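You operate a simulated robot arm through the tools that you are given. There is no shell and no other tool. Be economical: measure what you need, move in short steps, check, and stop when the job is done.

You are at the controls of a simulated robot arm. One attempt, no reset.

JOB
Switch the rewinder on and wind everything from spool 1 to spool 3.
Fine: use one tab, and part the ends after.

Only the result counts: the job must be done as asked and must still hold three seconds after the hand-in. Knocking over, shifting, dropping, spilling or breaking anything else fails it.

ROBOT AND FRAMES
A 7-joint arm with a fingered hand, fixed in place. Base frame: the origin is at the foot of the arm, x ahead of it, y to its left, z up. Readings come in mm, rad, newtons and seconds.
With the tool pointing down near the work surface it reaches from about 360 to 840 mm from the base axis. Its first joint turns from -2.007 to 2.007 rad. Payload 5 kg.
The tool frame sits at the grasp point between the pads (the TCP): z along the fingers, y along the line on which they close. The tips reach 32 mm beyond it. Largest opening 160 mm; the body of the gripper starts 89 mm behind the TCP. The gripper is a hand of 4 fingers: y runs from the thumb to the fingers, the wrist lies at [0, 0, -267] in the tool frame.
Orientation is that of the tool frame in the base frame, as a unit quaternion [x, y, z, w]. With the fingers straight down and closing along the base's y, the tool's x points along the base's -x, its y along +y and its z along -z.

CONTROLS
- The arm moves only by the tool servo_tool. Its argument "rows" is a list that holds one entry, the list of rows, each a list of 6 numbers: the shift along the base's x, y, z in units of 25 mm (1.0 is 25 mm), then the turn, a rotation vector about the base's x, y, z in units of 6 degrees (1.0 is 6 degrees). In form: [[[x, y, z, rx, ry, rz], ...]]. A call has 1 to 12 rows; each row shifts and turns the commanded pose from where the row before left it. A call with a number of a shift or a turn outside -1 to 1 is refused whole. A row lasts 0.2 s, in which the tool goes at most 50 mm and 0.15 rad; a call with a longer step from one row to the next is refused whole. A pose out of reach is approached as far as the arm can. The call stops where the force on the tool passes 40 N (or 10 N more than at its start, if that is more) or the arm is blocked; 0.2 s more then pass. In this call time passes only in rows, and 0.2 s behind the last. The reply holds the time, the measured pose of the TCP, the force on the tool along the base axes, the opening and the grip force, in the units named above and with some noise, with the torque about the TCP (base axes, N m) and any sound that the robot's microphone picked up.
- Cameras (640 x 400 px; columns grow to the right, rows downward): "scene" is fixed at [49.3, -499.6, 1686.2]; the picture's right is [0.23, -0.97, 0.00], its down [-0.66, -0.16, -0.73] and it looks along [0.71, 0.17, -0.68] (base axes); focal length 320 px, centre (320, 200). "wrist" rides on the gripper at [80, -4, -114] in the tool frame; the picture's right is [0.05, 1.00, 0.00], its down [-0.82, 0.04, -0.58] and it looks along [-0.58, 0.03, 0.82] (tool axes); focal length 265 px, centre (320, 200). There is no depth. A picture from a camera that has moved, and an enlarged one, comes with that camera's place and axes in the base frame and with its lens.
- snapshot(camera): a new picture of that camera. No time passes.
- slide_trunk(by): slides the trunk up (or, below 0, down) by that many mm; the arm rides with it, the base frame stays. It gives what a move gives, with no picture.
- finger_targets(finger1, finger2, finger3, thumb_bend): sets how far each is bent, from 0 (flat) to 1 (curled in); at 0.3 the hand is open as for a grip, at 0.7 the pads meet at the TCP. One left out holds its place. A second passes; each finger stops where it meets its share of the squeeze, and holds until it gets a number again. It is the only way to open and close the hand. It gives what a move gives, with no picture; readings hold the bend of each and the force on the fingers (four entries, about 0 where the hand has none), thumb and palm.
- zoom(camera, box): a new picture of the part [left, top, right, bottom] of that camera's present view, enlarged. No time passes.
- close_job(): hands the job in; it is judged then, once.

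Work in short steps. Places have to be worked out from the pictures, the camera data and where the tool is seen: move nearer, look again, correct. Check each grasp and each placing, and mend what went wrong. You have 120 turns and 76 pictures in all, those below and enlarged ones among them. Open the gripper and draw the arm clear of the work before you hand the job in, unless the task says otherwise; then end with one line.

The tools are called after "Call:" as a command line: name --argument value ..., lists and objects as JSON in quotes. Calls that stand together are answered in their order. servo_tool: Moves the arm, as the interface text tells. Its arguments: {"type":"object","properties":{"rows":{"type":"array","items":{"type":"array","items":{"type":"array","items":{"type":"number"}}}}},"required":["rows"]} The other tools are called the same way: slide_trunk (by) slides the trunk up or down; finger_targets (finger1, finger2, finger3, thumb_bend) moves the fingers one by one; snapshot (camera) takes a picture; zoom (camera, box) takes an enlarged picture of a part of a camera's view; close_job () hands the job in.

At the start:

```text
clock: 0.0
tcp_pos: [452.9, -184.3, 1363.3]
tcp_rot: [0.0, 1.0, 0.0, 0.0]
force: [-0.3, -0.4, 0.5]
wrist_torque: [0.01, 0.02, -0.01]
gripper_width: 159.8
grasp_force: 0.0
shape: jaw
bend: [0.3, 0.3, 0.3, 0.3]
finger forces: [0.1, 0.0, 0.1, 0.0, 0.0, 0.0]
trunk travel left (down, up): [-875.0, 115.0]
```

scene: 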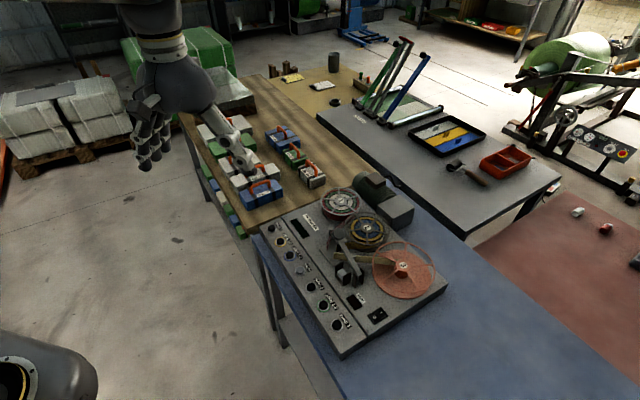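
wrist: 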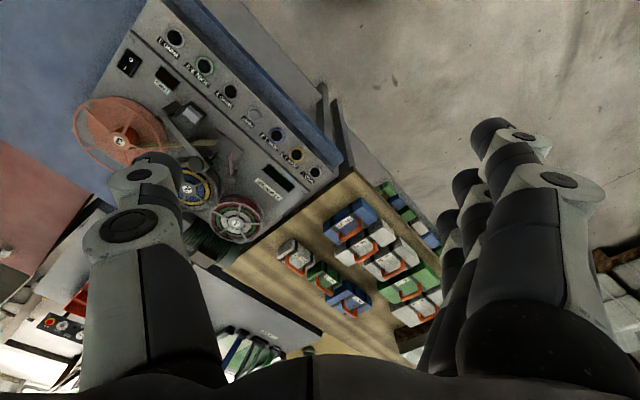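

I start by looking closely at the rewinder in both views.

Call:
zoom --camera "scene" --box '[240, 170, 460, 360]'

Call:
zoom --camera "wrist" --box '[60, 0, 340, 250]'

```text
2.11 times, centred on (350, 265) of scene
camera zoom: at [49.3, -499.6, 1686.2], right [0.23, -0.97, 0.0], down [-0.66, -0.16, -0.73], along [0.71, 0.17, -0.68], focal length 673 px, centre (257, 63)
```

zoom: 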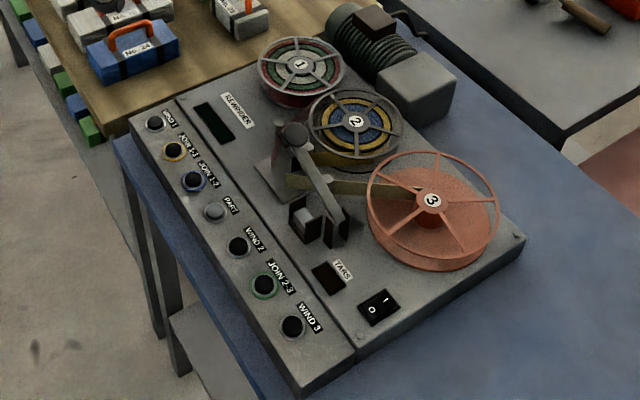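

```text
1.60 times, centred on (200, 125) of wrist
camera zoom: at [371.7, -187.7, 1476.3], right [-0.05, 1.0, 0.0], down [0.82, 0.04, 0.58], along [0.58, 0.03, -0.82], focal length 425 px, centre (512, 320)
```

zoom: 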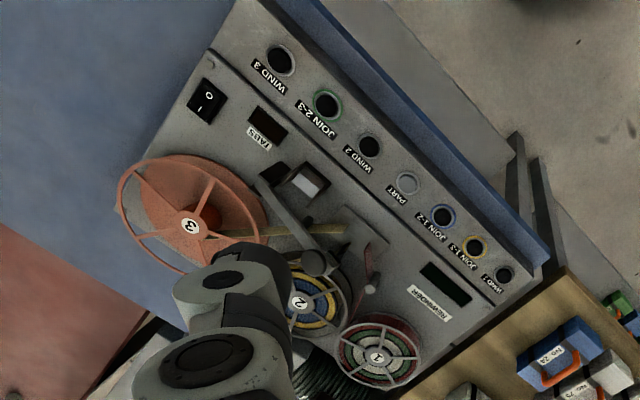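

The rewinder top is at z≈905 by triangulation. The buttons run from about (424,-454) for WIND 3 to (695,-182) for WIND 1, with the switch near (472,-552). I lower the trunk and shape the hand as a single pointer.

Call:
slide_trunk --by -230

Call:
finger_targets --finger1 1 --finger2 0.6 --finger3 1 --thumb_bend 0.3

Call:
snapshot --camera "wrist"

Call:
snapshot --camera "scene"

```text
clock: 2.4
tcp_pos: [453.4, -182.8, 1132.9]
tcp_rot: [0.0, 1.0, 0.001, -0.001]
force: [0.9, 0.2, 0.2]
wrist_torque: [0.01, -0.02, 0.03]
gripper_width: 160.1
grasp_force: 0.0
shape: jaw
bend: [0.3, 0.3, 0.3, 0.3]
finger forces: [0.1, 0.0, 0.0, 0.1, 0.0, 0.0]
trunk travel left (down, up): [-645.0, 345.0]
```

```text
clock: 3.4
tcp_pos: [453.5, -183.0, 1131.3]
tcp_rot: [0.0, 1.0, 0.0, -0.001]
force: [0.3, -0.2, 0.3]
wrist_torque: [0.0, 0.02, 0.03]
gripper_width: 78.1
grasp_force: 0.0
shape: fingers
bend: [1.0, 0.6, 1.0, 0.3]
finger forces: [0.0, 0.0, 0.0, 0.1, 0.0, 0.1]
trunk travel left (down, up): [-645.0, 345.0]
```

```text
71 pictures are left
camera wrist: at [371.7, -187.7, 1246.3], right [-0.05, 1.0, 0.0], down [0.82, 0.04, 0.58], along [0.58, 0.03, -0.82], focal length 265 px, centre (320, 200)
```

wrist: 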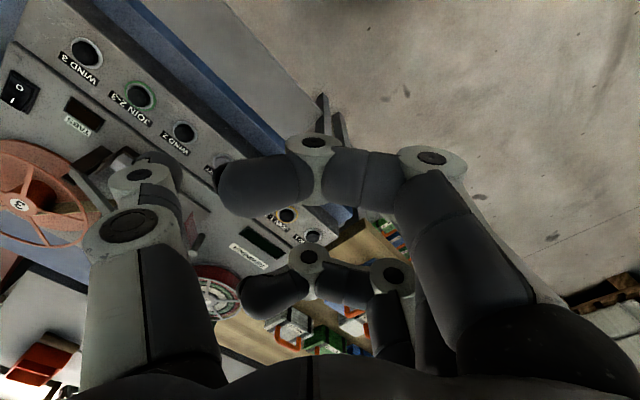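

```text
70 pictures are left
```

scene: 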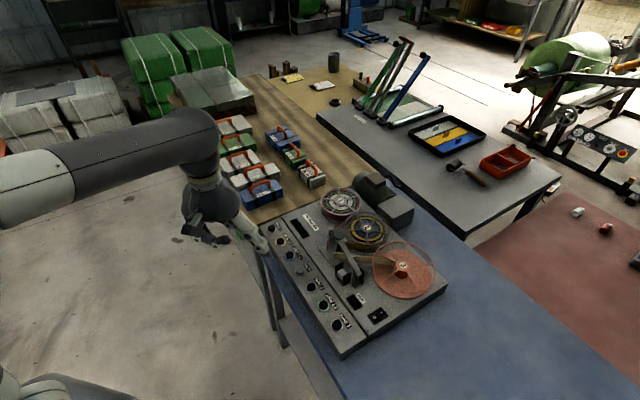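

The thumb looks like the best pointer, because it stands alone and is visible to the wrist camera. I curl finger 2 as well and check.

Call:
finger_targets --finger1 1 --finger2 1 --finger3 1 --thumb_bend 0.3

Call:
snapshot --camera "wrist"

Call:
zoom --camera "scene" --box '[150, 150, 310, 250]'

```text
clock: 4.4
tcp_pos: [451.4, -183.1, 1131.3]
tcp_rot: [0.0, 1.0, -0.001, 0.0]
force: [-0.4, 0.1, -0.3]
wrist_torque: [0.02, 0.01, -0.01]
gripper_width: 78.3
grasp_force: 0.2
shape: fingers
bend: [1.0, 1.0, 1.0, 0.3]
finger forces: [0.0, 0.0, 0.1, 0.0, 0.0, 0.0]
trunk travel left (down, up): [-645.0, 345.0]
```

```text
69 pictures are left
camera wrist: at [371.8, -187.7, 1246.3], right [-0.05, 1.0, 0.0], down [0.82, 0.04, 0.58], along [0.58, 0.03, -0.82], focal length 265 px, centre (320, 200)
```

wrist: 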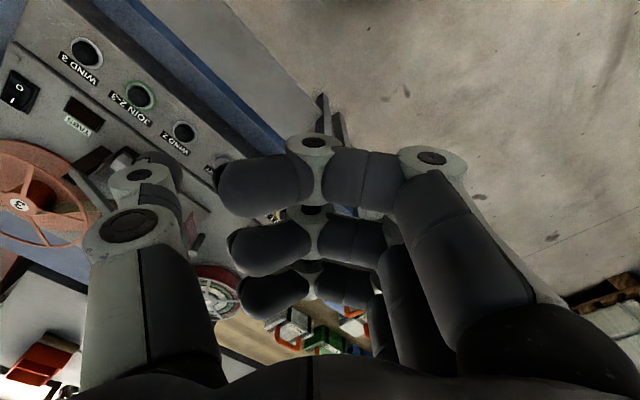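

```text
4.00 times, centred on (230, 200) of scene
camera zoom: at [49.3, -499.6, 1686.2], right [0.23, -0.97, 0.0], down [-0.66, -0.16, -0.73], along [0.71, 0.17, -0.68], focal length 1278 px, centre (680, 200)
```

zoom: 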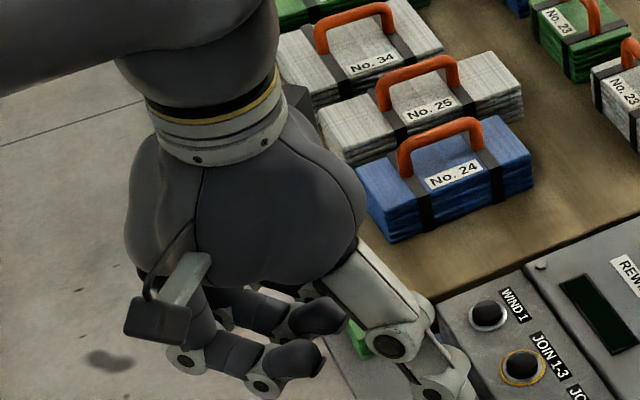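

I can now read the yellow ring as JOIN 1-3. I turn the hand 45° so it hangs over the front of the panel, and move high toward the switch.

Call:
servo_tool --rows '[[[-0.12, -1, 0, 0, 0, 0.625], [-0.12, -1, 0, 0, 0, 0.625], [-0.12, -1, 0, 0, 0, 0.625], [-0.12, -1, 0, 0, 0, 0.625], [-0.12, -1, 0, 0, 0, 0.625], [-0.12, -1, 0, 0, 0, 0.625], [-0.12, -1, 0, 0, 0, 0.625], [-0.12, -1, 0, 0, 0, 0.625], [-0.12, -1, 0, 0, 0, 0.625], [-0.12, -1, 0, 0, 0, 0.625], [-0.12, -1, 0, 0, 0, 0.625], [-0.12, -1, 0, 0, 0, 0.625]]]'

Call:
snapshot --camera "wrist"

Call:
snapshot --camera "scene"

```text
clock: 7.0
tcp_pos: [429.5, -380.3, 1128.3]
tcp_rot: [-0.258, 0.966, -0.005, 0.004]
force: [0.6, -0.9, -0.3]
wrist_torque: [0.06, 0.0, 0.03]
gripper_width: 78.3
grasp_force: 0.1
shape: fingers
bend: [1.0, 1.0, 1.0, 0.3]
finger forces: [0.0, 0.1, 0.0, 0.0, 0.0, 0.0]
out of reach, approached as far as the arm can: row 5, 9, 10, 11, 12
trunk travel left (down, up): [-645.0, 345.0]
```

```text
67 pictures are left
camera wrist: at [361.3, -423.2, 1242.1], right [-0.54, 0.84, -0.01], down [0.68, 0.45, 0.58], along [0.49, 0.31, -0.81], focal length 265 px, centre (320, 200)
```

wrist: 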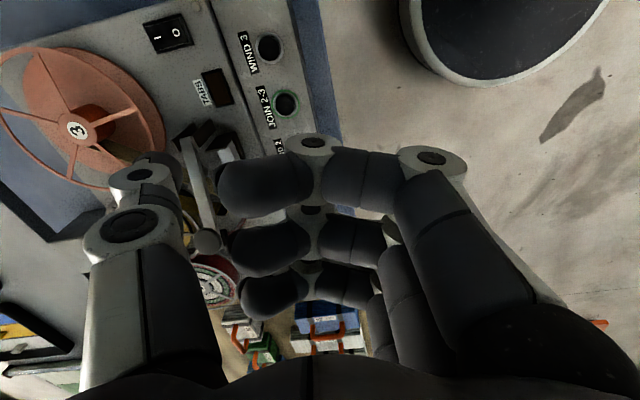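

```text
66 pictures are left
```

scene: 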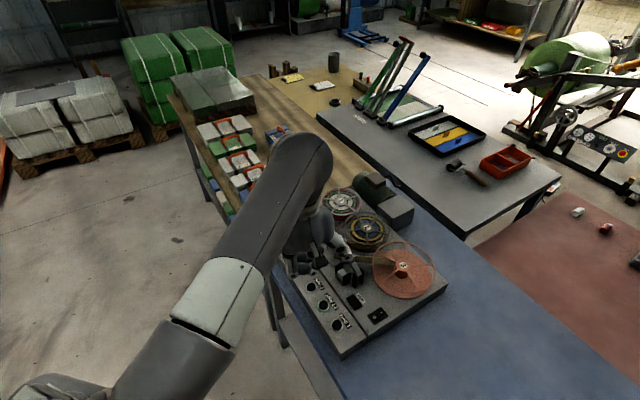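

The arm stopped short, with 30° of turn reached and y at -380. I test whether shifting alone continues.

Call:
servo_tool --rows '[[[0, -1, 0, 0, 0, 0], [0, -1, 0, 0, 0, 0], [0, -1, 0, 0, 0, 0]]]'

```text
clock: 7.8
tcp_pos: [430.8, -378.3, 1128.1]
tcp_rot: [-0.259, 0.966, -0.004, 0.005]
force: [-0.1, 0.7, -0.5]
wrist_torque: [0.02, 0.02, 0.03]
gripper_width: 78.2
grasp_force: 0.1
shape: fingers
bend: [1.0, 1.0, 1.0, 0.3]
finger forces: [0.1, 0.1, 0.1, 0.0, 0.0, 0.1]
out of reach, approached as far as the arm can: row 1, 2, 3
trunk travel left (down, up): [-645.0, 345.0]
```

Likely a wrist joint limit that depends on base rotation, so I turn back to about 0° yaw while shifting on.

Call:
servo_tool --rows '[[[0, 0, 0, 0, 0, -1], [0, 0, 0, 0, 0, -1], [0, -0.5, 0, 0, 0, -1], [0, -0.5, 0, 0, 0, -1]]]'

```text
clock: 8.8
tcp_pos: [431.2, -404.5, 1128.8]
tcp_rot: [-0.052, 0.999, -0.006, 0.003]
force: [0.6, 0.1, 0.2]
wrist_torque: [-0.02, -0.01, 0.02]
gripper_width: 78.4
grasp_force: 0.1
shape: fingers
bend: [1.0, 1.0, 1.0, 0.3]
finger forces: [0.0, 0.0, 0.0, 0.1, 0.1, 0.0]
trunk travel left (down, up): [-645.0, 345.0]
```

That works. Next I go above the switch with yaw 0 and descend partway.

Call:
servo_tool --rows '[[[0.55, -0.8, -0.5, 0, 0, -0.5], [0.55, -0.8, -0.5, 0, 0, -0.5], [0.55, -0.8, -0.5, 0, 0, 0], [0, 0, -0.6, 0, 0, 0]]]'

Call:
snapshot --camera "wrist"

Call:
zoom --camera "scene" --box '[240, 170, 460, 360]'

```text
clock: 9.8
tcp_pos: [472.4, -463.2, 1077.0]
tcp_rot: [0.001, 1.0, -0.007, 0.003]
force: [-0.1, 0.1, 0.1]
wrist_torque: [0.0, 0.0, -0.01]
gripper_width: 78.0
grasp_force: 0.0
shape: fingers
bend: [1.0, 1.0, 1.0, 0.3]
finger forces: [0.0, 0.0, 0.1, 0.0, 0.0, 0.0]
trunk travel left (down, up): [-645.0, 345.0]
```

```text
65 pictures are left
camera wrist: at [391.4, -466.2, 1189.8], right [-0.05, 1.0, -0.01], down [0.81, 0.05, 0.58], along [0.58, 0.02, -0.81], focal length 265 px, centre (320, 200)
```

wrist: 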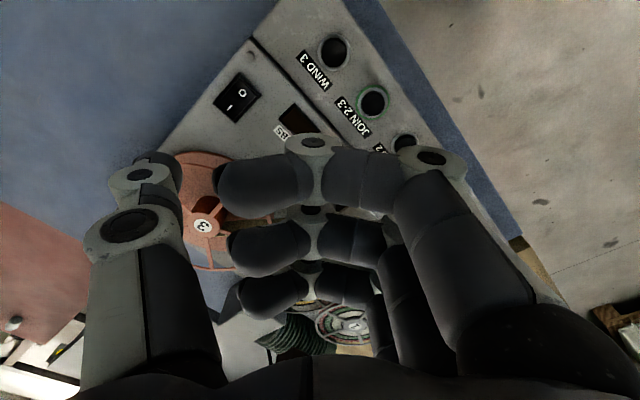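

```text
2.11 times, centred on (350, 265) of scene
camera zoom: at [49.3, -499.6, 1686.2], right [0.23, -0.97, 0.0], down [-0.66, -0.16, -0.73], along [0.71, 0.17, -0.68], focal length 673 px, centre (257, 63)
```

zoom: 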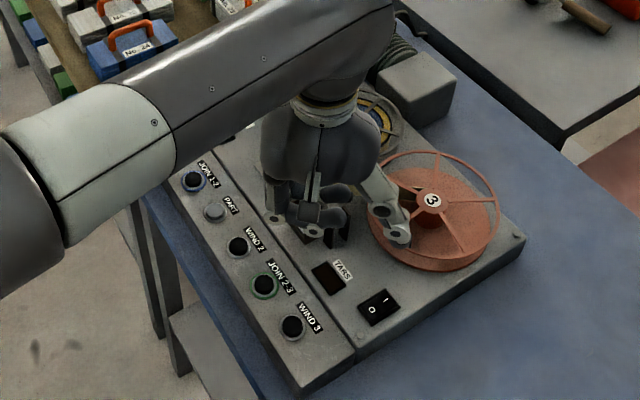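

The switch is at (470,-552,905) from both views, and its "1" side is near (486,-561). The thumb tip sits about 86 mm toward -y and about 30 mm below the TCP. I descend to hover above the "1" side and check.

Call:
servo_tool --rows '[[[0.3, -0.26, -0.9, 0, 0, 0], [0.3, -0.25, -0.9, 0, 0, 0], [0, 0, -0.9, 0, 0, 0], [0, 0, -0.9, 0, 0, 0], [0, 0, -0.8, 0, 0, 0]]]'

Call:
zoom --camera "scene" --box '[320, 240, 440, 340]'

Call:
snapshot --camera "wrist"

```text
clock: 11.0
tcp_pos: [486.3, -477.0, 965.2]
tcp_rot: [0.0, 1.0, -0.006, 0.004]
force: [0.5, -0.5, -0.1]
wrist_torque: [0.01, -0.05, 0.02]
gripper_width: 78.1
grasp_force: 0.1
shape: fingers
bend: [1.0, 1.0, 1.0, 0.3]
finger forces: [0.0, 0.0, 0.0, 0.0, 0.0, 0.0]
trunk travel left (down, up): [-645.0, 345.0]
```

```text
4.00 times, centred on (380, 290) of scene
camera zoom: at [49.3, -499.6, 1686.2], right [0.23, -0.97, 0.0], down [-0.66, -0.16, -0.73], along [0.71, 0.17, -0.68], focal length 1278 px, centre (80, -160)
```

zoom: 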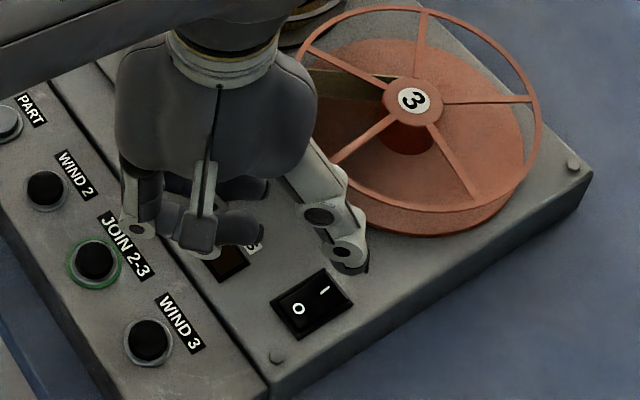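

```text
62 pictures are left
camera wrist: at [405.3, -479.8, 1077.9], right [-0.05, 1.0, -0.01], down [0.81, 0.05, 0.58], along [0.58, 0.02, -0.81], focal length 265 px, centre (320, 200)
```

wrist: 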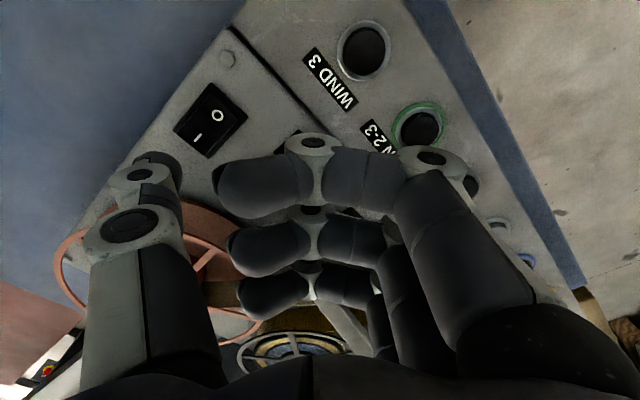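

The tip looks to be at about (486,-570,933), so I shift +8 mm in y and press down in small steps.

Call:
servo_tool --rows '[[[0, 0.32, 0, 0, 0, 0], [0, 0, -0.4, 0, 0, 0], [0, 0, -0.3, 0, 0, 0], [0, 0, -0.2, 0, 0, 0]]]'

Call:
zoom --camera "scene" --box '[320, 240, 440, 340]'

```text
clock: 12.0
tcp_pos: [488.5, -468.4, 943.7]
tcp_rot: [-0.001, 1.0, -0.006, 0.003]
force: [-0.6, 0.5, 0.3]
wrist_torque: [0.01, -0.02, -0.02]
gripper_width: 78.0
grasp_force: 0.0
shape: fingers
bend: [1.0, 1.0, 1.0, 0.3]
finger forces: [0.0, 0.1, 0.0, 0.0, 0.1, 0.0]
trunk travel left (down, up): [-645.0, 345.0]
```

```text
4.00 times, centred on (380, 290) of scene
camera zoom: at [49.3, -499.6, 1686.2], right [0.23, -0.97, 0.0], down [-0.66, -0.16, -0.73], along [0.71, 0.17, -0.68], focal length 1278 px, centre (80, -160)
```

zoom: 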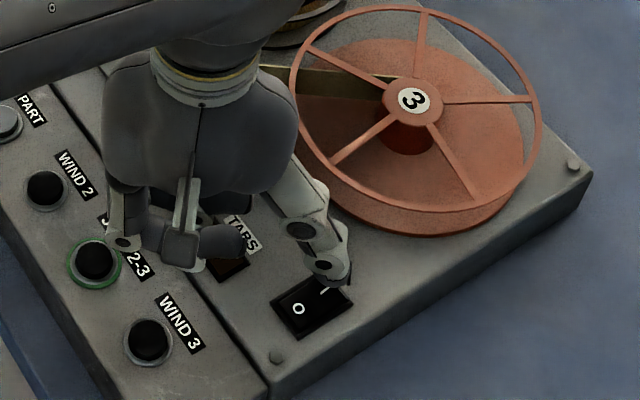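

The tip is right above the "1" with no contact yet, so I continue down in fine steps.

Call:
servo_tool --rows '[[[-0.1, 0.1, -0.12, 0, 0, 0], [0, 0, -0.12, 0, 0, 0], [0, 0, -0.12, 0, 0, 0], [0, 0, -0.12, 0, 0, 0]]]'

Call:
zoom --camera "scene" --box '[320, 240, 440, 340]'

```text
clock: 13.0
tcp_pos: [485.9, -464.9, 933.7]
tcp_rot: [-0.001, 1.0, -0.008, 0.004]
force: [0.9, 3.8, 12.5]
wrist_torque: [-1.07, 0.0, -0.01]
gripper_width: 78.7
grasp_force: 6.3
shape: fingers
bend: [1.0, 1.0, 1.0, 0.29]
finger forces: [0.1, 0.0, 0.0, 0.1, 11.9, 0.1]
trunk travel left (down, up): [-645.0, 345.0]
```

```text
4.00 times, centred on (380, 290) of scene
camera zoom: at [49.3, -499.6, 1686.2], right [0.23, -0.97, 0.0], down [-0.66, -0.16, -0.73], along [0.71, 0.17, -0.68], focal length 1278 px, centre (80, -160)
```

zoom: 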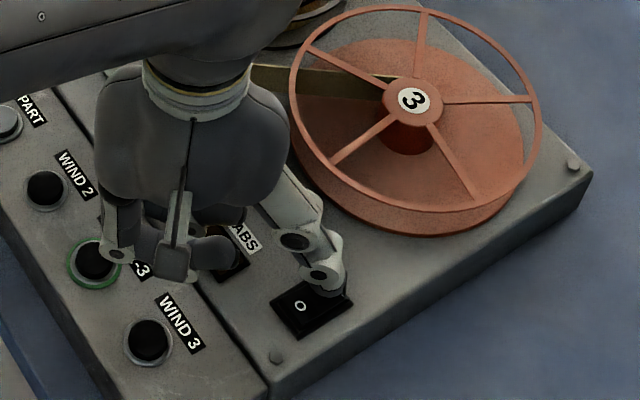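

12.5 N of contact, with a torque lever of 86 mm that confirms the thumb offset. I lift and look at whether the rocker flipped and the displays lit.

Call:
servo_tool --rows '[[[0, 0, 0.5, 0, 0, 0], [-0.4, 0.6, 0.8, 0, 0, 0], [-0.8, 0.9, 0.8, 0, 0, 0], [-0.8, 0.9, 0, 0, 0, 0]]]'

Call:
zoom --camera "scene" --box '[300, 240, 440, 340]'

Call:
snapshot --camera "wrist"

```text
clock: 14.0
tcp_pos: [435.3, -405.6, 985.2]
tcp_rot: [0.0, 1.0, -0.006, 0.003]
force: [-0.4, -0.2, -0.3]
wrist_torque: [0.01, -0.01, 0.0]
gripper_width: 78.6
grasp_force: 0.1
shape: fingers
bend: [1.0, 1.0, 1.0, 0.3]
finger forces: [0.0, 0.1, 0.1, 0.0, 0.0, 0.0]
trunk travel left (down, up): [-645.0, 345.0]
```

```text
4.00 times, centred on (370, 290) of scene
camera zoom: at [49.3, -499.6, 1686.2], right [0.23, -0.97, 0.0], down [-0.66, -0.16, -0.73], along [0.71, 0.17, -0.68], focal length 1278 px, centre (120, -160)
```

zoom: 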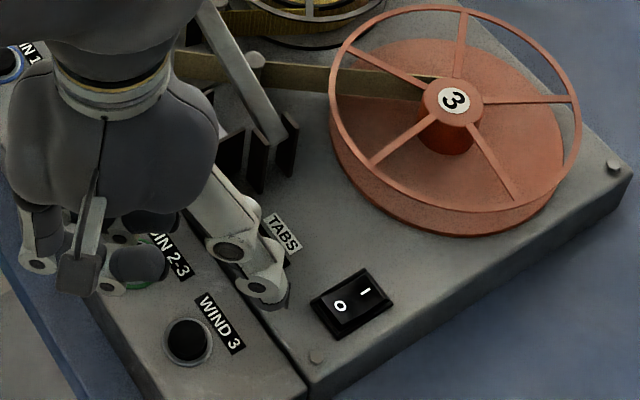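

```text
58 pictures are left
camera wrist: at [353.9, -409.3, 1098.3], right [-0.05, 1.0, -0.01], down [0.81, 0.05, 0.58], along [0.58, 0.02, -0.81], focal length 265 px, centre (320, 200)
```

wrist: 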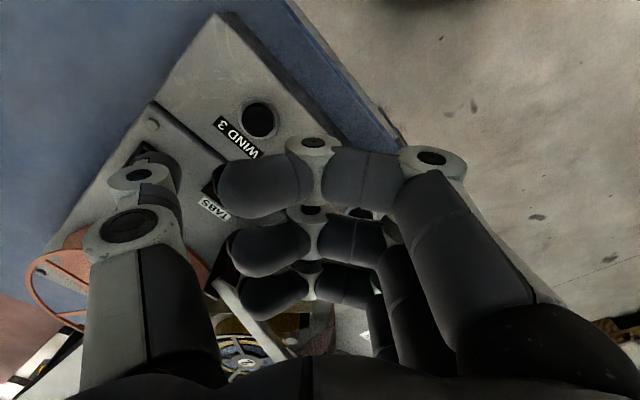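

The rocker state is ambiguous from here. I move the hand out in front of the panel, then read the displays and rocker.

Call:
servo_tool --rows '[[[0, 1, 0.3, 0, 0, 0], [0, 1, 0.3, 0, 0, 0], [0, 1, 0.3, 0, 0, 0], [0, 1, 0, 0, 0, 0], [0.3, 1, 0, 0, 0, 0], [0.3, 1, 0, 0, 0, 0], [0.3, 1, 0, 0, 0, 0], [0.3, 1, 0, 0, 0, 0], [0.3, 1, 0, 0, 0, 0]]]'

Call:
zoom --camera "scene" --box '[240, 180, 440, 345]'

Call:
zoom --camera "scene" --box '[330, 280, 410, 330]'

```text
clock: 16.0
tcp_pos: [471.5, -183.8, 1007.7]
tcp_rot: [0.001, 1.0, -0.005, 0.004]
force: [0.0, 0.8, 0.4]
wrist_torque: [0.02, 0.0, -0.02]
gripper_width: 78.5
grasp_force: 0.1
shape: fingers
bend: [1.0, 1.0, 1.0, 0.3]
finger forces: [0.0, 0.0, 0.0, 0.1, 0.0, 0.0]
trunk travel left (down, up): [-645.0, 345.0]
```

```text
2.42 times, centred on (340, 262) of scene
camera zoom: at [49.3, -499.6, 1686.2], right [0.23, -0.97, 0.0], down [-0.66, -0.16, -0.73], along [0.71, 0.17, -0.68], focal length 775 px, centre (272, 48)
```

zoom: 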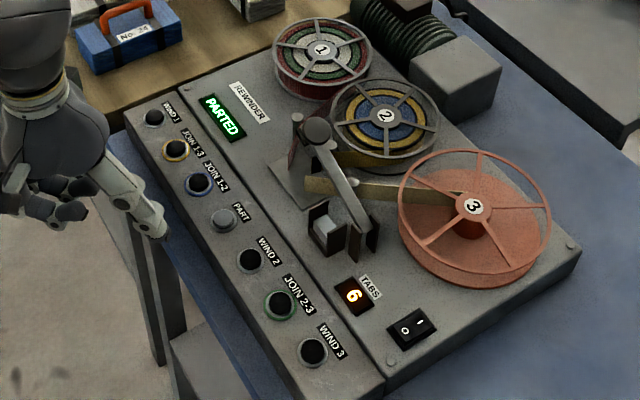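

```text
8.00 times, centred on (370, 305) of scene
camera zoom: at [49.3, -499.6, 1686.2], right [0.23, -0.97, 0.0], down [-0.66, -0.16, -0.73], along [0.71, 0.17, -0.68], focal length 2557 px, centre (-80, -640)
```

zoom: 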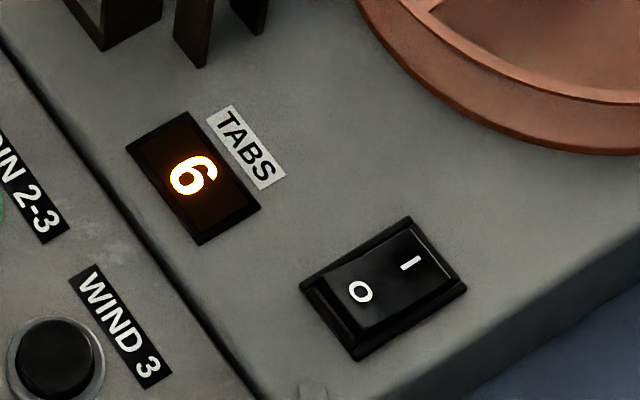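

It is on: the display reads PARTED and TABS reads 6. I move above JOIN 1-3 at about (649,-231).

Call:
servo_tool --rows '[[[0.89, 0.2, 0, 0, 0, 0], [0.89, 0.2, 0, 0, 0, 0], [0.89, 0.2, 0, 0, 0, 0], [0.89, 0.2, 0, 0, 0, 0], [0.89, 0.2, 0, 0, 0, 0], [0.89, 0.2, 0, 0, 0, 0], [0.89, 0.2, -0.3, 0, 0, 0], [0.89, 0.2, -0.4, 0, 0, 0]]]'

Call:
zoom --camera "scene" --box '[240, 180, 360, 280]'

Call:
snapshot --camera "wrist"

```text
clock: 17.8
tcp_pos: [651.2, -139.3, 987.4]
tcp_rot: [0.001, 1.0, -0.006, 0.003]
force: [-0.1, 0.1, -0.6]
wrist_torque: [0.01, 0.0, 0.0]
gripper_width: 78.6
grasp_force: 0.1
shape: fingers
bend: [1.0, 1.0, 1.0, 0.3]
finger forces: [0.0, 0.0, 0.0, 0.1, 0.0, 0.0]
trunk travel left (down, up): [-645.0, 345.0]
```

```text
4.00 times, centred on (300, 230) of scene
camera zoom: at [49.3, -499.6, 1686.2], right [0.23, -0.97, 0.0], down [-0.66, -0.16, -0.73], along [0.71, 0.17, -0.68], focal length 1278 px, centre (400, 80)
```

zoom: 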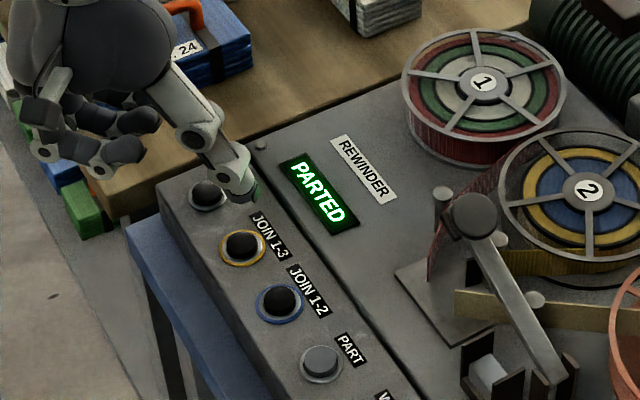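

```text
54 pictures are left
camera wrist: at [569.1, -143.7, 1101.8], right [-0.05, 1.0, -0.01], down [0.81, 0.05, 0.58], along [0.58, 0.02, -0.81], focal length 265 px, centre (320, 200)
```

wrist: 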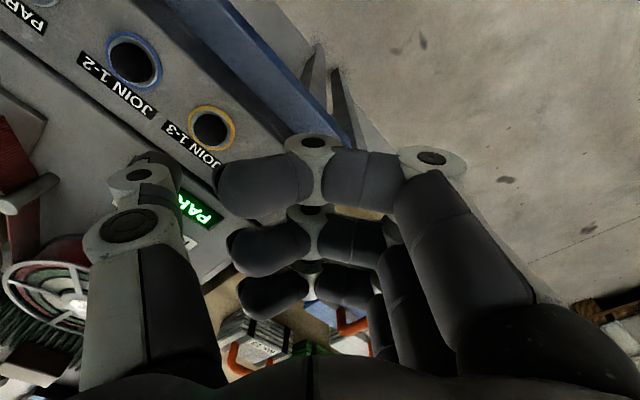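

Both views put JOIN 1-3 at about (646,-227). I correct slightly and descend to just above it.

Call:
servo_tool --rows '[[[-0.2, -0.08, -0.5, 0, 0, 0], [0, 0, -0.6, 0, 0, 0], [0, 0, -0.5, 0, 0, 0]]]'

Call:
zoom --camera "scene" --box '[240, 180, 360, 280]'

```text
clock: 18.6
tcp_pos: [644.0, -141.1, 950.0]
tcp_rot: [0.0, 1.0, -0.007, 0.003]
force: [-0.2, -0.2, -0.4]
wrist_torque: [0.02, -0.02, 0.0]
gripper_width: 78.5
grasp_force: 0.1
shape: fingers
bend: [1.0, 1.0, 1.0, 0.3]
finger forces: [0.0, 0.1, 0.1, 0.0, 0.0, 0.0]
trunk travel left (down, up): [-645.0, 345.0]
```

```text
4.00 times, centred on (300, 230) of scene
camera zoom: at [49.3, -499.6, 1686.2], right [0.23, -0.97, 0.0], down [-0.66, -0.16, -0.73], along [0.71, 0.17, -0.68], focal length 1278 px, centre (400, 80)
```

zoom: 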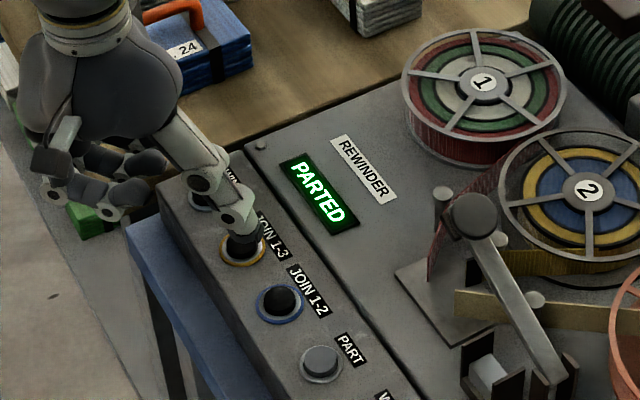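

The tip is well aligned above JOIN 1-3, so I press in fine steps and then lift, giving a single press.

Call:
servo_tool --rows '[[[0, 0, -0.15, 0, 0, 0], [0, 0, -0.15, 0, 0, 0], [0, 0, -0.12, 0, 0, 0], [0, 0, -0.12, 0, 0, 0]]]'

Call:
zoom --camera "scene" --box '[240, 180, 440, 345]'

```text
clock: 19.6
tcp_pos: [645.9, -143.6, 935.0]
tcp_rot: [0.0, 1.0, -0.006, 0.004]
force: [0.0, 0.1, -0.1]
wrist_torque: [-0.01, 0.02, 0.01]
gripper_width: 78.4
grasp_force: 0.0
shape: fingers
bend: [1.0, 1.0, 1.0, 0.3]
finger forces: [0.0, 0.0, 0.0, 0.0, 0.0, 0.0]
trunk travel left (down, up): [-645.0, 345.0]
```

```text
2.42 times, centred on (340, 262) of scene
camera zoom: at [49.3, -499.6, 1686.2], right [0.23, -0.97, 0.0], down [-0.66, -0.16, -0.73], along [0.71, 0.17, -0.68], focal length 775 px, centre (272, 48)
```

zoom: 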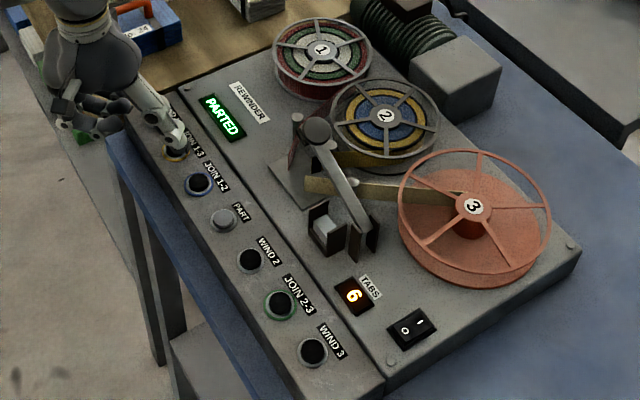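

No contact yet, so I go a little lower.

Call:
servo_tool --rows '[[[0, 0, -0.12, 0, 0, 0], [0, 0, -0.12, 0, 0, 0], [0, 0, -0.1, 0, 0, 0]]]'

Call:
zoom --camera "scene" --box '[240, 180, 440, 345]'

```text
clock: 20.4
tcp_pos: [644.8, -142.3, 927.1]
tcp_rot: [-0.001, 1.0, -0.007, 0.004]
force: [0.4, 1.6, 7.2]
wrist_torque: [-0.61, 0.03, -0.02]
gripper_width: 78.8
grasp_force: 4.1
shape: fingers
bend: [1.0, 1.0, 1.0, 0.3]
finger forces: [0.0, 0.0, 0.0, 0.1, 7.1, 0.0]
trunk travel left (down, up): [-645.0, 345.0]
heard: click
```

```text
2.42 times, centred on (340, 262) of scene
camera zoom: at [49.3, -499.6, 1686.2], right [0.23, -0.97, 0.0], down [-0.66, -0.16, -0.73], along [0.71, 0.17, -0.68], focal length 775 px, centre (272, 48)
```

zoom: 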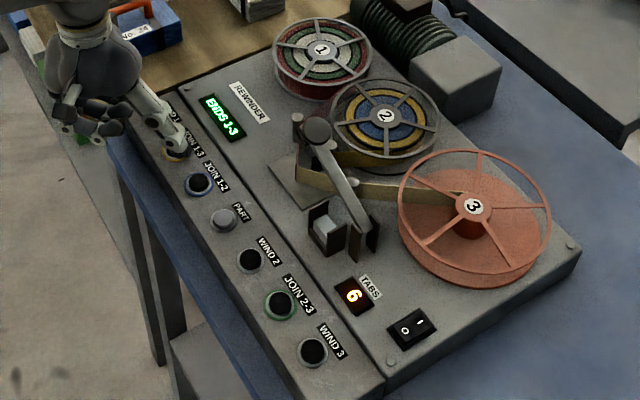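

Click heard and the display now shows ENDS 1-3, while TABS is still 6. I lift and look at the splicing head.

Call:
servo_tool --rows '[[[0, 0, 0.5, 0, 0, 0], [-0.5, 0.2, 1, 0, 0, 0], [-1, 0.5, 1, 0, 0, 0], [-1, 0.5, 0, 0, 0, 0], [-1, 0.5, 0, 0, 0, 0], [-1, 0, 0, 0, 0, 0], [-1, 0, 0, 0, 0, 0]]]'

Call:
zoom --camera "scene" --box '[300, 190, 400, 290]'

Call:
zoom --camera "scene" --box '[240, 180, 440, 345]'

```text
clock: 22.0
tcp_pos: [506.5, -99.8, 990.5]
tcp_rot: [0.0, 1.0, -0.006, 0.003]
force: [-0.3, 0.4, 0.2]
wrist_torque: [-0.01, 0.02, -0.01]
gripper_width: 78.2
grasp_force: 0.1
shape: fingers
bend: [1.0, 1.0, 1.0, 0.3]
finger forces: [0.1, 0.1, 0.1, 0.0, 0.0, 0.1]
trunk travel left (down, up): [-645.0, 345.0]
```

```text
4.00 times, centred on (350, 240) of scene
camera zoom: at [49.3, -499.6, 1686.2], right [0.23, -0.97, 0.0], down [-0.66, -0.16, -0.73], along [0.71, 0.17, -0.68], focal length 1278 px, centre (200, 40)
```

zoom: 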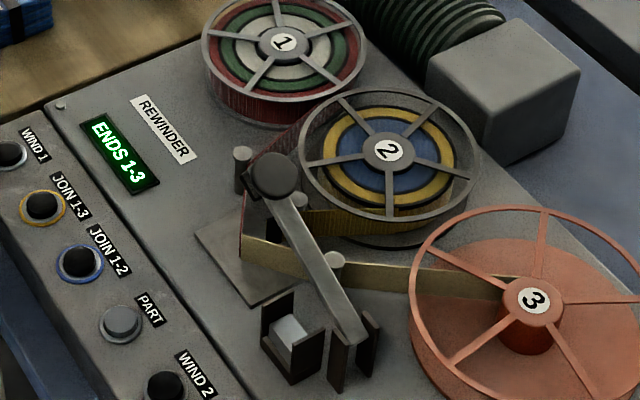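

```text
2.42 times, centred on (340, 262) of scene
camera zoom: at [49.3, -499.6, 1686.2], right [0.23, -0.97, 0.0], down [-0.66, -0.16, -0.73], along [0.71, 0.17, -0.68], focal length 775 px, centre (272, 48)
```

zoom: 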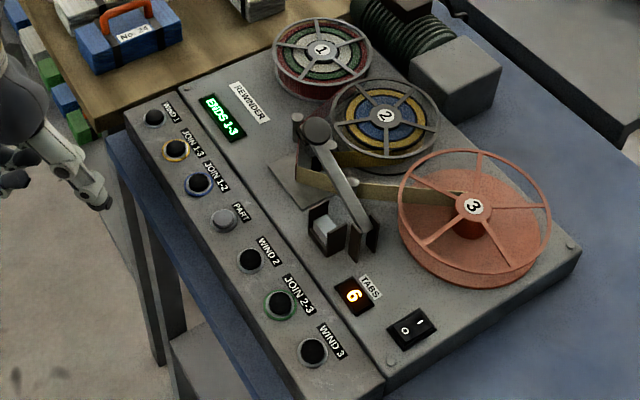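

The ends of 1 and 3 now meet at the splice plate, but something must still apply the tab: a lever arm next to a white block. I open the fingers for a clear view and bring the wrist camera closer.

Call:
servo_tool --rows '[[[0, -1, 0.5, 0, 0, 0], [0, -1, 0.5, 0, 0, 0], [0, -1, 0.5, 0, 0, 0], [0, -1, 0.5, 0, 0, 0], [0, -1, 0, 0, 0, 0], [0, -1, 0, 0, 0, 0], [0, -1, 0, 0, 0, 0], [0, -1, 0, 0, 0, 0], [0, -1, 0, 0, 0, 0], [0, -1, 0, 0, 0, 0], [-0.2, -1, 0, 0, 0, 0], [-0.3, -1, 0, 0, 0, 0]]]'

Call:
finger_targets --finger1 0.3 --finger2 0.3 --finger3 0.3

Call:
snapshot --camera "wrist"

```text
clock: 24.6
tcp_pos: [495.1, -403.8, 1038.2]
tcp_rot: [0.0, 1.0, -0.006, 0.004]
force: [-0.1, -0.3, 0.7]
wrist_torque: [0.03, 0.02, 0.0]
gripper_width: 78.4
grasp_force: 0.1
shape: fingers
bend: [1.0, 1.0, 1.0, 0.3]
finger forces: [0.0, 0.0, 0.1, 0.0, 0.1, 0.1]
trunk travel left (down, up): [-645.0, 345.0]
```

```text
clock: 25.6
tcp_pos: [495.1, -402.4, 1038.8]
tcp_rot: [0.001, 1.0, -0.006, 0.004]
force: [0.7, 0.3, -0.2]
wrist_torque: [0.03, 0.01, -0.03]
gripper_width: 170.8
grasp_force: 0.0
shape: fingers
bend: [0.3, 0.3, 0.3, 0.3]
finger forces: [0.0, 0.0, 0.0, 0.0, 0.0, 0.1]
trunk travel left (down, up): [-645.0, 345.0]
```

```text
48 pictures are left
camera wrist: at [413.9, -405.5, 1152.4], right [-0.05, 1.0, -0.01], down [0.81, 0.05, 0.58], along [0.58, 0.02, -0.81], focal length 265 px, centre (320, 200)
```

wrist: 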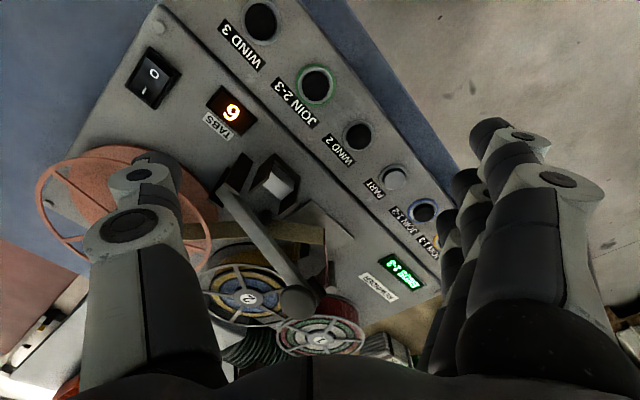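

Call:
zoom --camera "wrist" --box '[190, 130, 360, 340]'

```text
1.90 times, centred on (275, 235) of wrist
camera zoom: at [413.9, -405.5, 1152.4], right [-0.05, 1.0, -0.01], down [0.81, 0.05, 0.58], along [0.58, 0.02, -0.81], focal length 506 px, centre (406, 133)
```

zoom: 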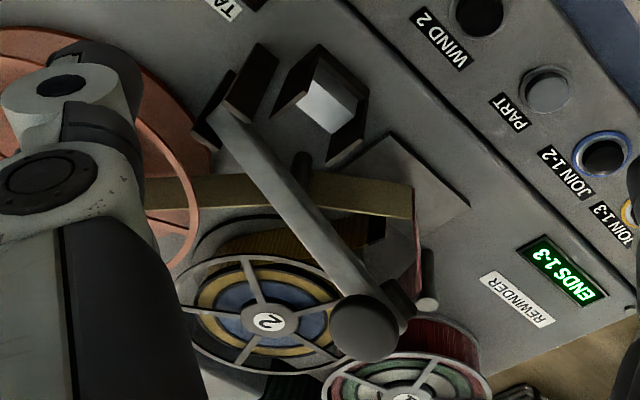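

Triangulating gives the round knob as the raised free end of a press lever at about (605,-414,1034). The lever pivots at about (544,-483,960), and its end would land on the splice plate at (640,-400). I curl the fingers again and bring the thumb above the knob.

Call:
finger_targets --finger1 1 --finger2 1 --finger3 1

Call:
servo_tool --rows '[[[0, 0.5, 1, 0, 0, 0], [0, 1, 1, 0, 0, 0], [0.5, 0.9, 1, 0, 0, 0], [1, 0.5, 0, 0, 0, 0], [1, 0, 0, 0, 0, 0], [1, 0, 0, 0, 0, 0], [1, 0, 0, 0, 0, 0]]]'

Call:
zoom --camera "scene" --box '[280, 170, 400, 290]'

Call:
snapshot --camera "wrist"

```text
clock: 26.6
tcp_pos: [495.8, -401.2, 1039.5]
tcp_rot: [0.0, 1.0, -0.007, 0.004]
force: [-0.2, -0.1, 0.2]
wrist_torque: [-0.01, -0.04, 0.01]
gripper_width: 78.3
grasp_force: 0.0
shape: fingers
bend: [1.0, 1.0, 1.0, 0.3]
finger forces: [0.0, 0.1, 0.0, 0.0, 0.0, 0.1]
trunk travel left (down, up): [-645.0, 345.0]
```

```text
clock: 28.2
tcp_pos: [608.3, -330.5, 1112.1]
tcp_rot: [0.0, 1.0, -0.005, 0.002]
force: [0.1, 0.3, -0.7]
wrist_torque: [0.01, -0.01, 0.0]
gripper_width: 78.5
grasp_force: 0.0
shape: fingers
bend: [1.0, 1.0, 1.0, 0.3]
finger forces: [0.1, 0.1, 0.1, 0.1, 0.0, 0.1]
trunk travel left (down, up): [-645.0, 345.0]
```

```text
3.33 times, centred on (340, 230) of scene
camera zoom: at [49.3, -499.6, 1686.2], right [0.23, -0.97, 0.0], down [-0.66, -0.16, -0.73], along [0.71, 0.17, -0.68], focal length 1065 px, centre (253, 100)
```

zoom: 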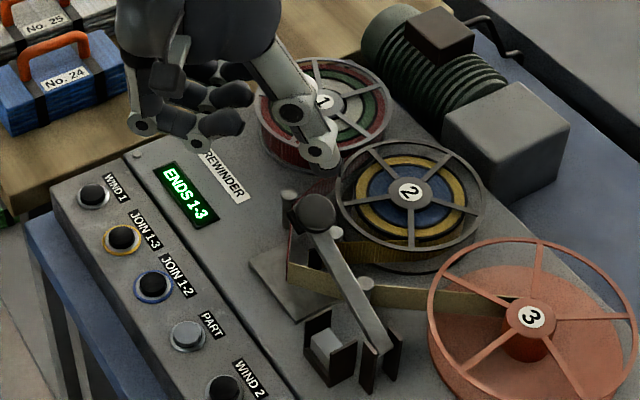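

```text
45 pictures are left
camera wrist: at [526.5, -333.8, 1227.7], right [-0.05, 1.0, -0.01], down [0.81, 0.05, 0.58], along [0.58, 0.02, -0.81], focal length 265 px, centre (320, 200)
```

wrist: 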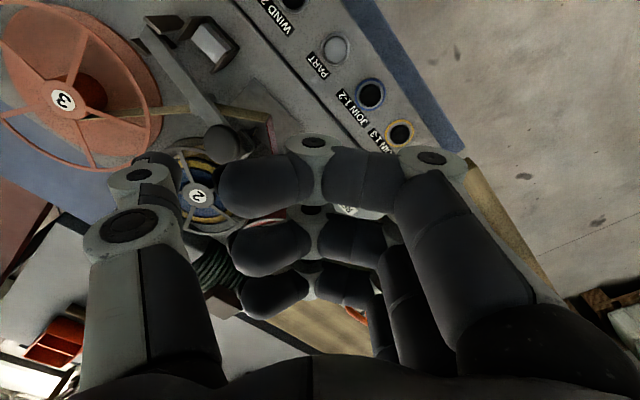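

Refined, the knob is at (620,-415,1020). I align the thumb over it and descend to contact.

Call:
servo_tool --rows '[[[0.55, 0.15, -0.5, 0, 0, 0], [0, 0, -0.5, 0, 0, 0], [0, 0, -0.4, 0, 0, 0], [0, 0, -0.2, 0, 0, 0], [0, 0, -0.2, 0, 0, 0]]]'

Call:
zoom --camera "scene" --box '[280, 170, 400, 290]'

```text
clock: 29.4
tcp_pos: [621.0, -323.6, 1069.8]
tcp_rot: [0.0, 1.0, -0.006, 0.004]
force: [0.7, -0.2, -0.5]
wrist_torque: [0.01, 0.0, 0.02]
gripper_width: 78.4
grasp_force: 0.1
shape: fingers
bend: [1.0, 1.0, 1.0, 0.3]
finger forces: [0.0, 0.0, 0.1, 0.0, 0.0, 0.1]
trunk travel left (down, up): [-645.0, 345.0]
```

```text
3.33 times, centred on (340, 230) of scene
camera zoom: at [49.3, -499.6, 1686.2], right [0.23, -0.97, 0.0], down [-0.66, -0.16, -0.73], along [0.71, 0.17, -0.68], focal length 1065 px, centre (253, 100)
```

zoom: 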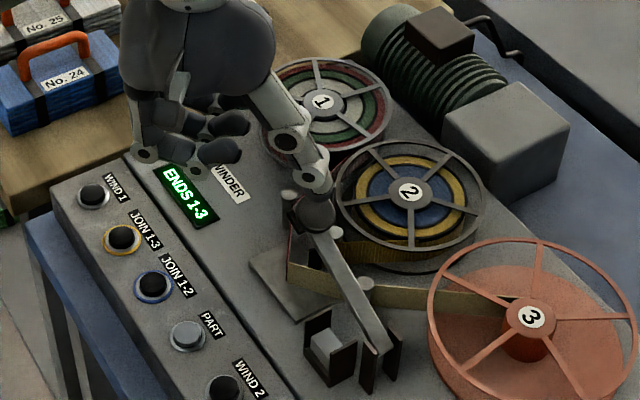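

The tip is just above the knob. I press down following the lever's arc, in small steps.

Call:
servo_tool --rows '[[[0, -0.06, -0.2, 0, 0, 0], [0, 0, -0.2, 0, 0, 0], [0.08, 0.07, -0.24, 0, 0, 0], [0.08, 0.07, -0.24, 0, 0, 0]]]'

Call:
zoom --camera "scene" --box '[280, 170, 400, 290]'

```text
clock: 30.4
tcp_pos: [624.4, -322.5, 1045.9]
tcp_rot: [0.0, 1.0, -0.007, 0.003]
force: [0.4, -0.6, 0.7]
wrist_torque: [-0.09, 0.01, 0.02]
gripper_width: 78.5
grasp_force: 0.0
shape: fingers
bend: [1.0, 1.0, 1.0, 0.3]
finger forces: [0.0, 0.1, 0.0, 0.0, 0.7, 0.1]
trunk travel left (down, up): [-645.0, 345.0]
```

```text
3.33 times, centred on (340, 230) of scene
camera zoom: at [49.3, -499.6, 1686.2], right [0.23, -0.97, 0.0], down [-0.66, -0.16, -0.73], along [0.71, 0.17, -0.68], focal length 1065 px, centre (253, 100)
```

zoom: 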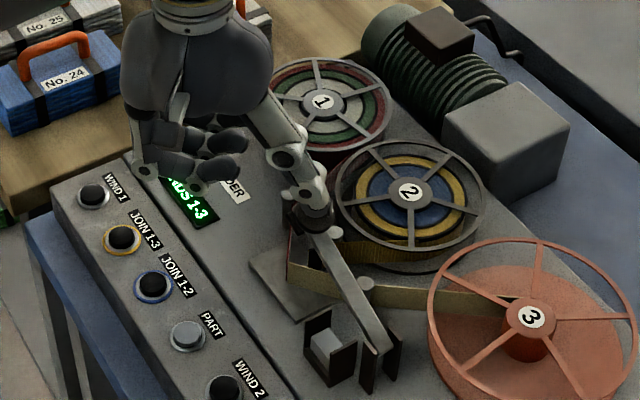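

Light contact with 0.7 N on the thumb. I keep pressing along the arc.

Call:
servo_tool --rows '[[[0.1, 0.09, -0.3, 0, 0, 0], [0.1, 0.09, -0.3, 0, 0, 0], [0.08, 0.07, -0.3, 0, 0, 0], [0.06, 0.05, -0.3, 0, 0, 0], [0.05, 0.05, -0.3, 0, 0, 0]]]'

Call:
zoom --camera "scene" --box '[280, 170, 400, 290]'

```text
clock: 31.6
tcp_pos: [633.7, -312.9, 1008.5]
tcp_rot: [0.0, 1.0, -0.006, 0.004]
force: [1.2, 0.9, 1.2]
wrist_torque: [-0.15, -0.01, 0.12]
gripper_width: 78.3
grasp_force: 0.5
shape: fingers
bend: [1.0, 1.0, 1.0, 0.3]
finger forces: [0.1, 0.0, 0.1, 0.0, 2.1, 0.1]
trunk travel left (down, up): [-645.0, 345.0]
```

```text
3.33 times, centred on (340, 230) of scene
camera zoom: at [49.3, -499.6, 1686.2], right [0.23, -0.97, 0.0], down [-0.66, -0.16, -0.73], along [0.71, 0.17, -0.68], focal length 1065 px, centre (253, 100)
```

zoom: 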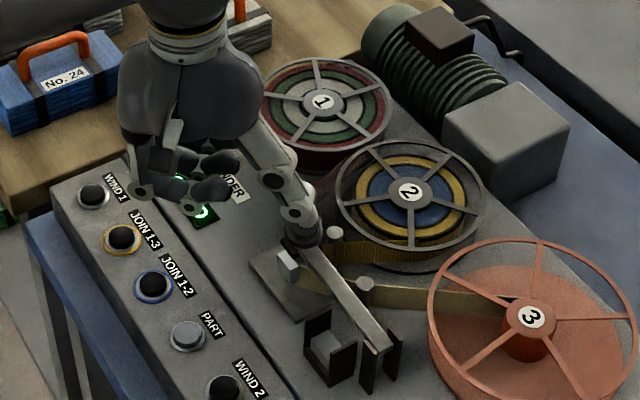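

The lever is swinging down and carries the tab block over the splice plate. I continue.

Call:
servo_tool --rows '[[[0.05, 0.03, -0.3, 0, 0, 0], [0.03, 0.02, -0.3, 0, 0, 0], [0, 0, -0.3, 0, 0, 0]]]'

Call:
zoom --camera "scene" --box '[280, 170, 400, 290]'

```text
clock: 32.4
tcp_pos: [635.2, -307.1, 995.4]
tcp_rot: [-0.001, 1.0, -0.009, 0.009]
force: [-1.4, 13.8, 38.0]
wrist_torque: [-3.31, 0.05, -0.14]
gripper_width: 80.1
grasp_force: 18.4
shape: fingers
bend: [1.0, 1.0, 1.0, 0.29]
finger forces: [0.0, 0.0, 0.0, 0.1, 37.7, 0.0]
trunk travel left (down, up): [-645.0, 345.0]
```

```text
3.33 times, centred on (340, 230) of scene
camera zoom: at [49.3, -499.6, 1686.2], right [0.23, -0.97, 0.0], down [-0.66, -0.16, -0.73], along [0.71, 0.17, -0.68], focal length 1065 px, centre (253, 100)
```

zoom: 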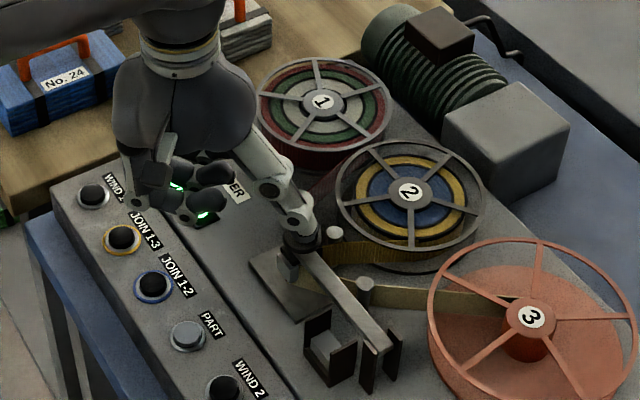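

The lever has bottomed at 38 N. I check the TABS count before releasing.

Call:
zoom --camera "scene" --box '[240, 180, 440, 345]'

Call:
servo_tool --rows '[[[0, 0, 0.4, 0, 0, 0], [0, 0, 0.6, 0, 0, 0], [-0.1, 0.1, 1, 0, 0, 0], [0, 0.3, 1, 0, 0, 0], [0, 0.5, 1, 0, 0, 0], [0, 1, 0.5, 0, 0, 0], [0, 1, 0, 0, 0, 0]]]'

Call:
zoom --camera "scene" --box '[240, 180, 440, 345]'

```text
2.42 times, centred on (340, 262) of scene
camera zoom: at [49.3, -499.6, 1686.2], right [0.23, -0.97, 0.0], down [-0.66, -0.16, -0.73], along [0.71, 0.17, -0.68], focal length 775 px, centre (272, 48)
```

zoom: 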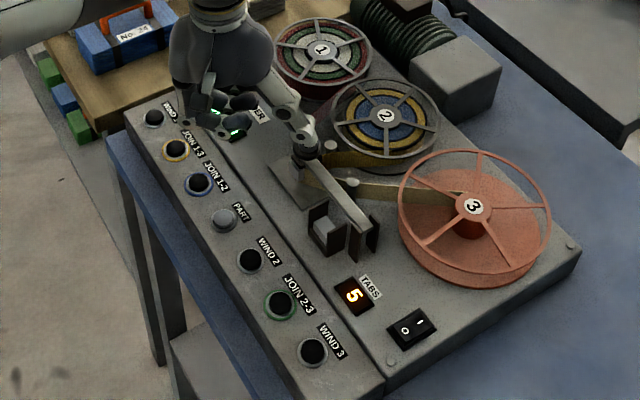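

```text
clock: 34.0
tcp_pos: [633.8, -238.9, 1099.6]
tcp_rot: [0.0, 1.0, -0.006, 0.003]
force: [-0.2, 0.2, 0.9]
wrist_torque: [-0.04, -0.03, -0.01]
gripper_width: 78.2
grasp_force: 0.1
shape: fingers
bend: [1.0, 1.0, 1.0, 0.3]
finger forces: [0.1, 0.1, 0.0, 0.0, 0.1, 0.0]
trunk travel left (down, up): [-645.0, 345.0]
```

```text
2.42 times, centred on (340, 262) of scene
camera zoom: at [49.3, -499.6, 1686.2], right [0.23, -0.97, 0.0], down [-0.66, -0.16, -0.73], along [0.71, 0.17, -0.68], focal length 775 px, centre (272, 48)
```

zoom: 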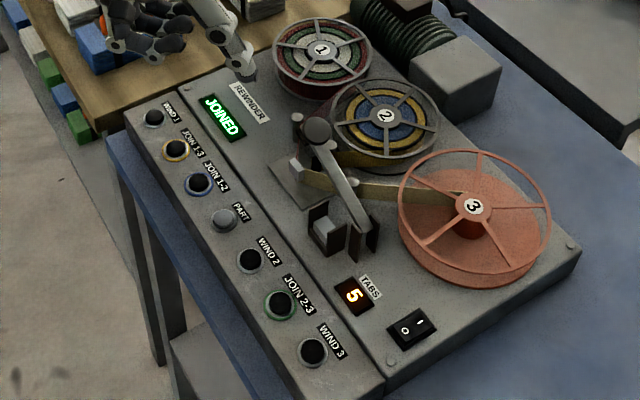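

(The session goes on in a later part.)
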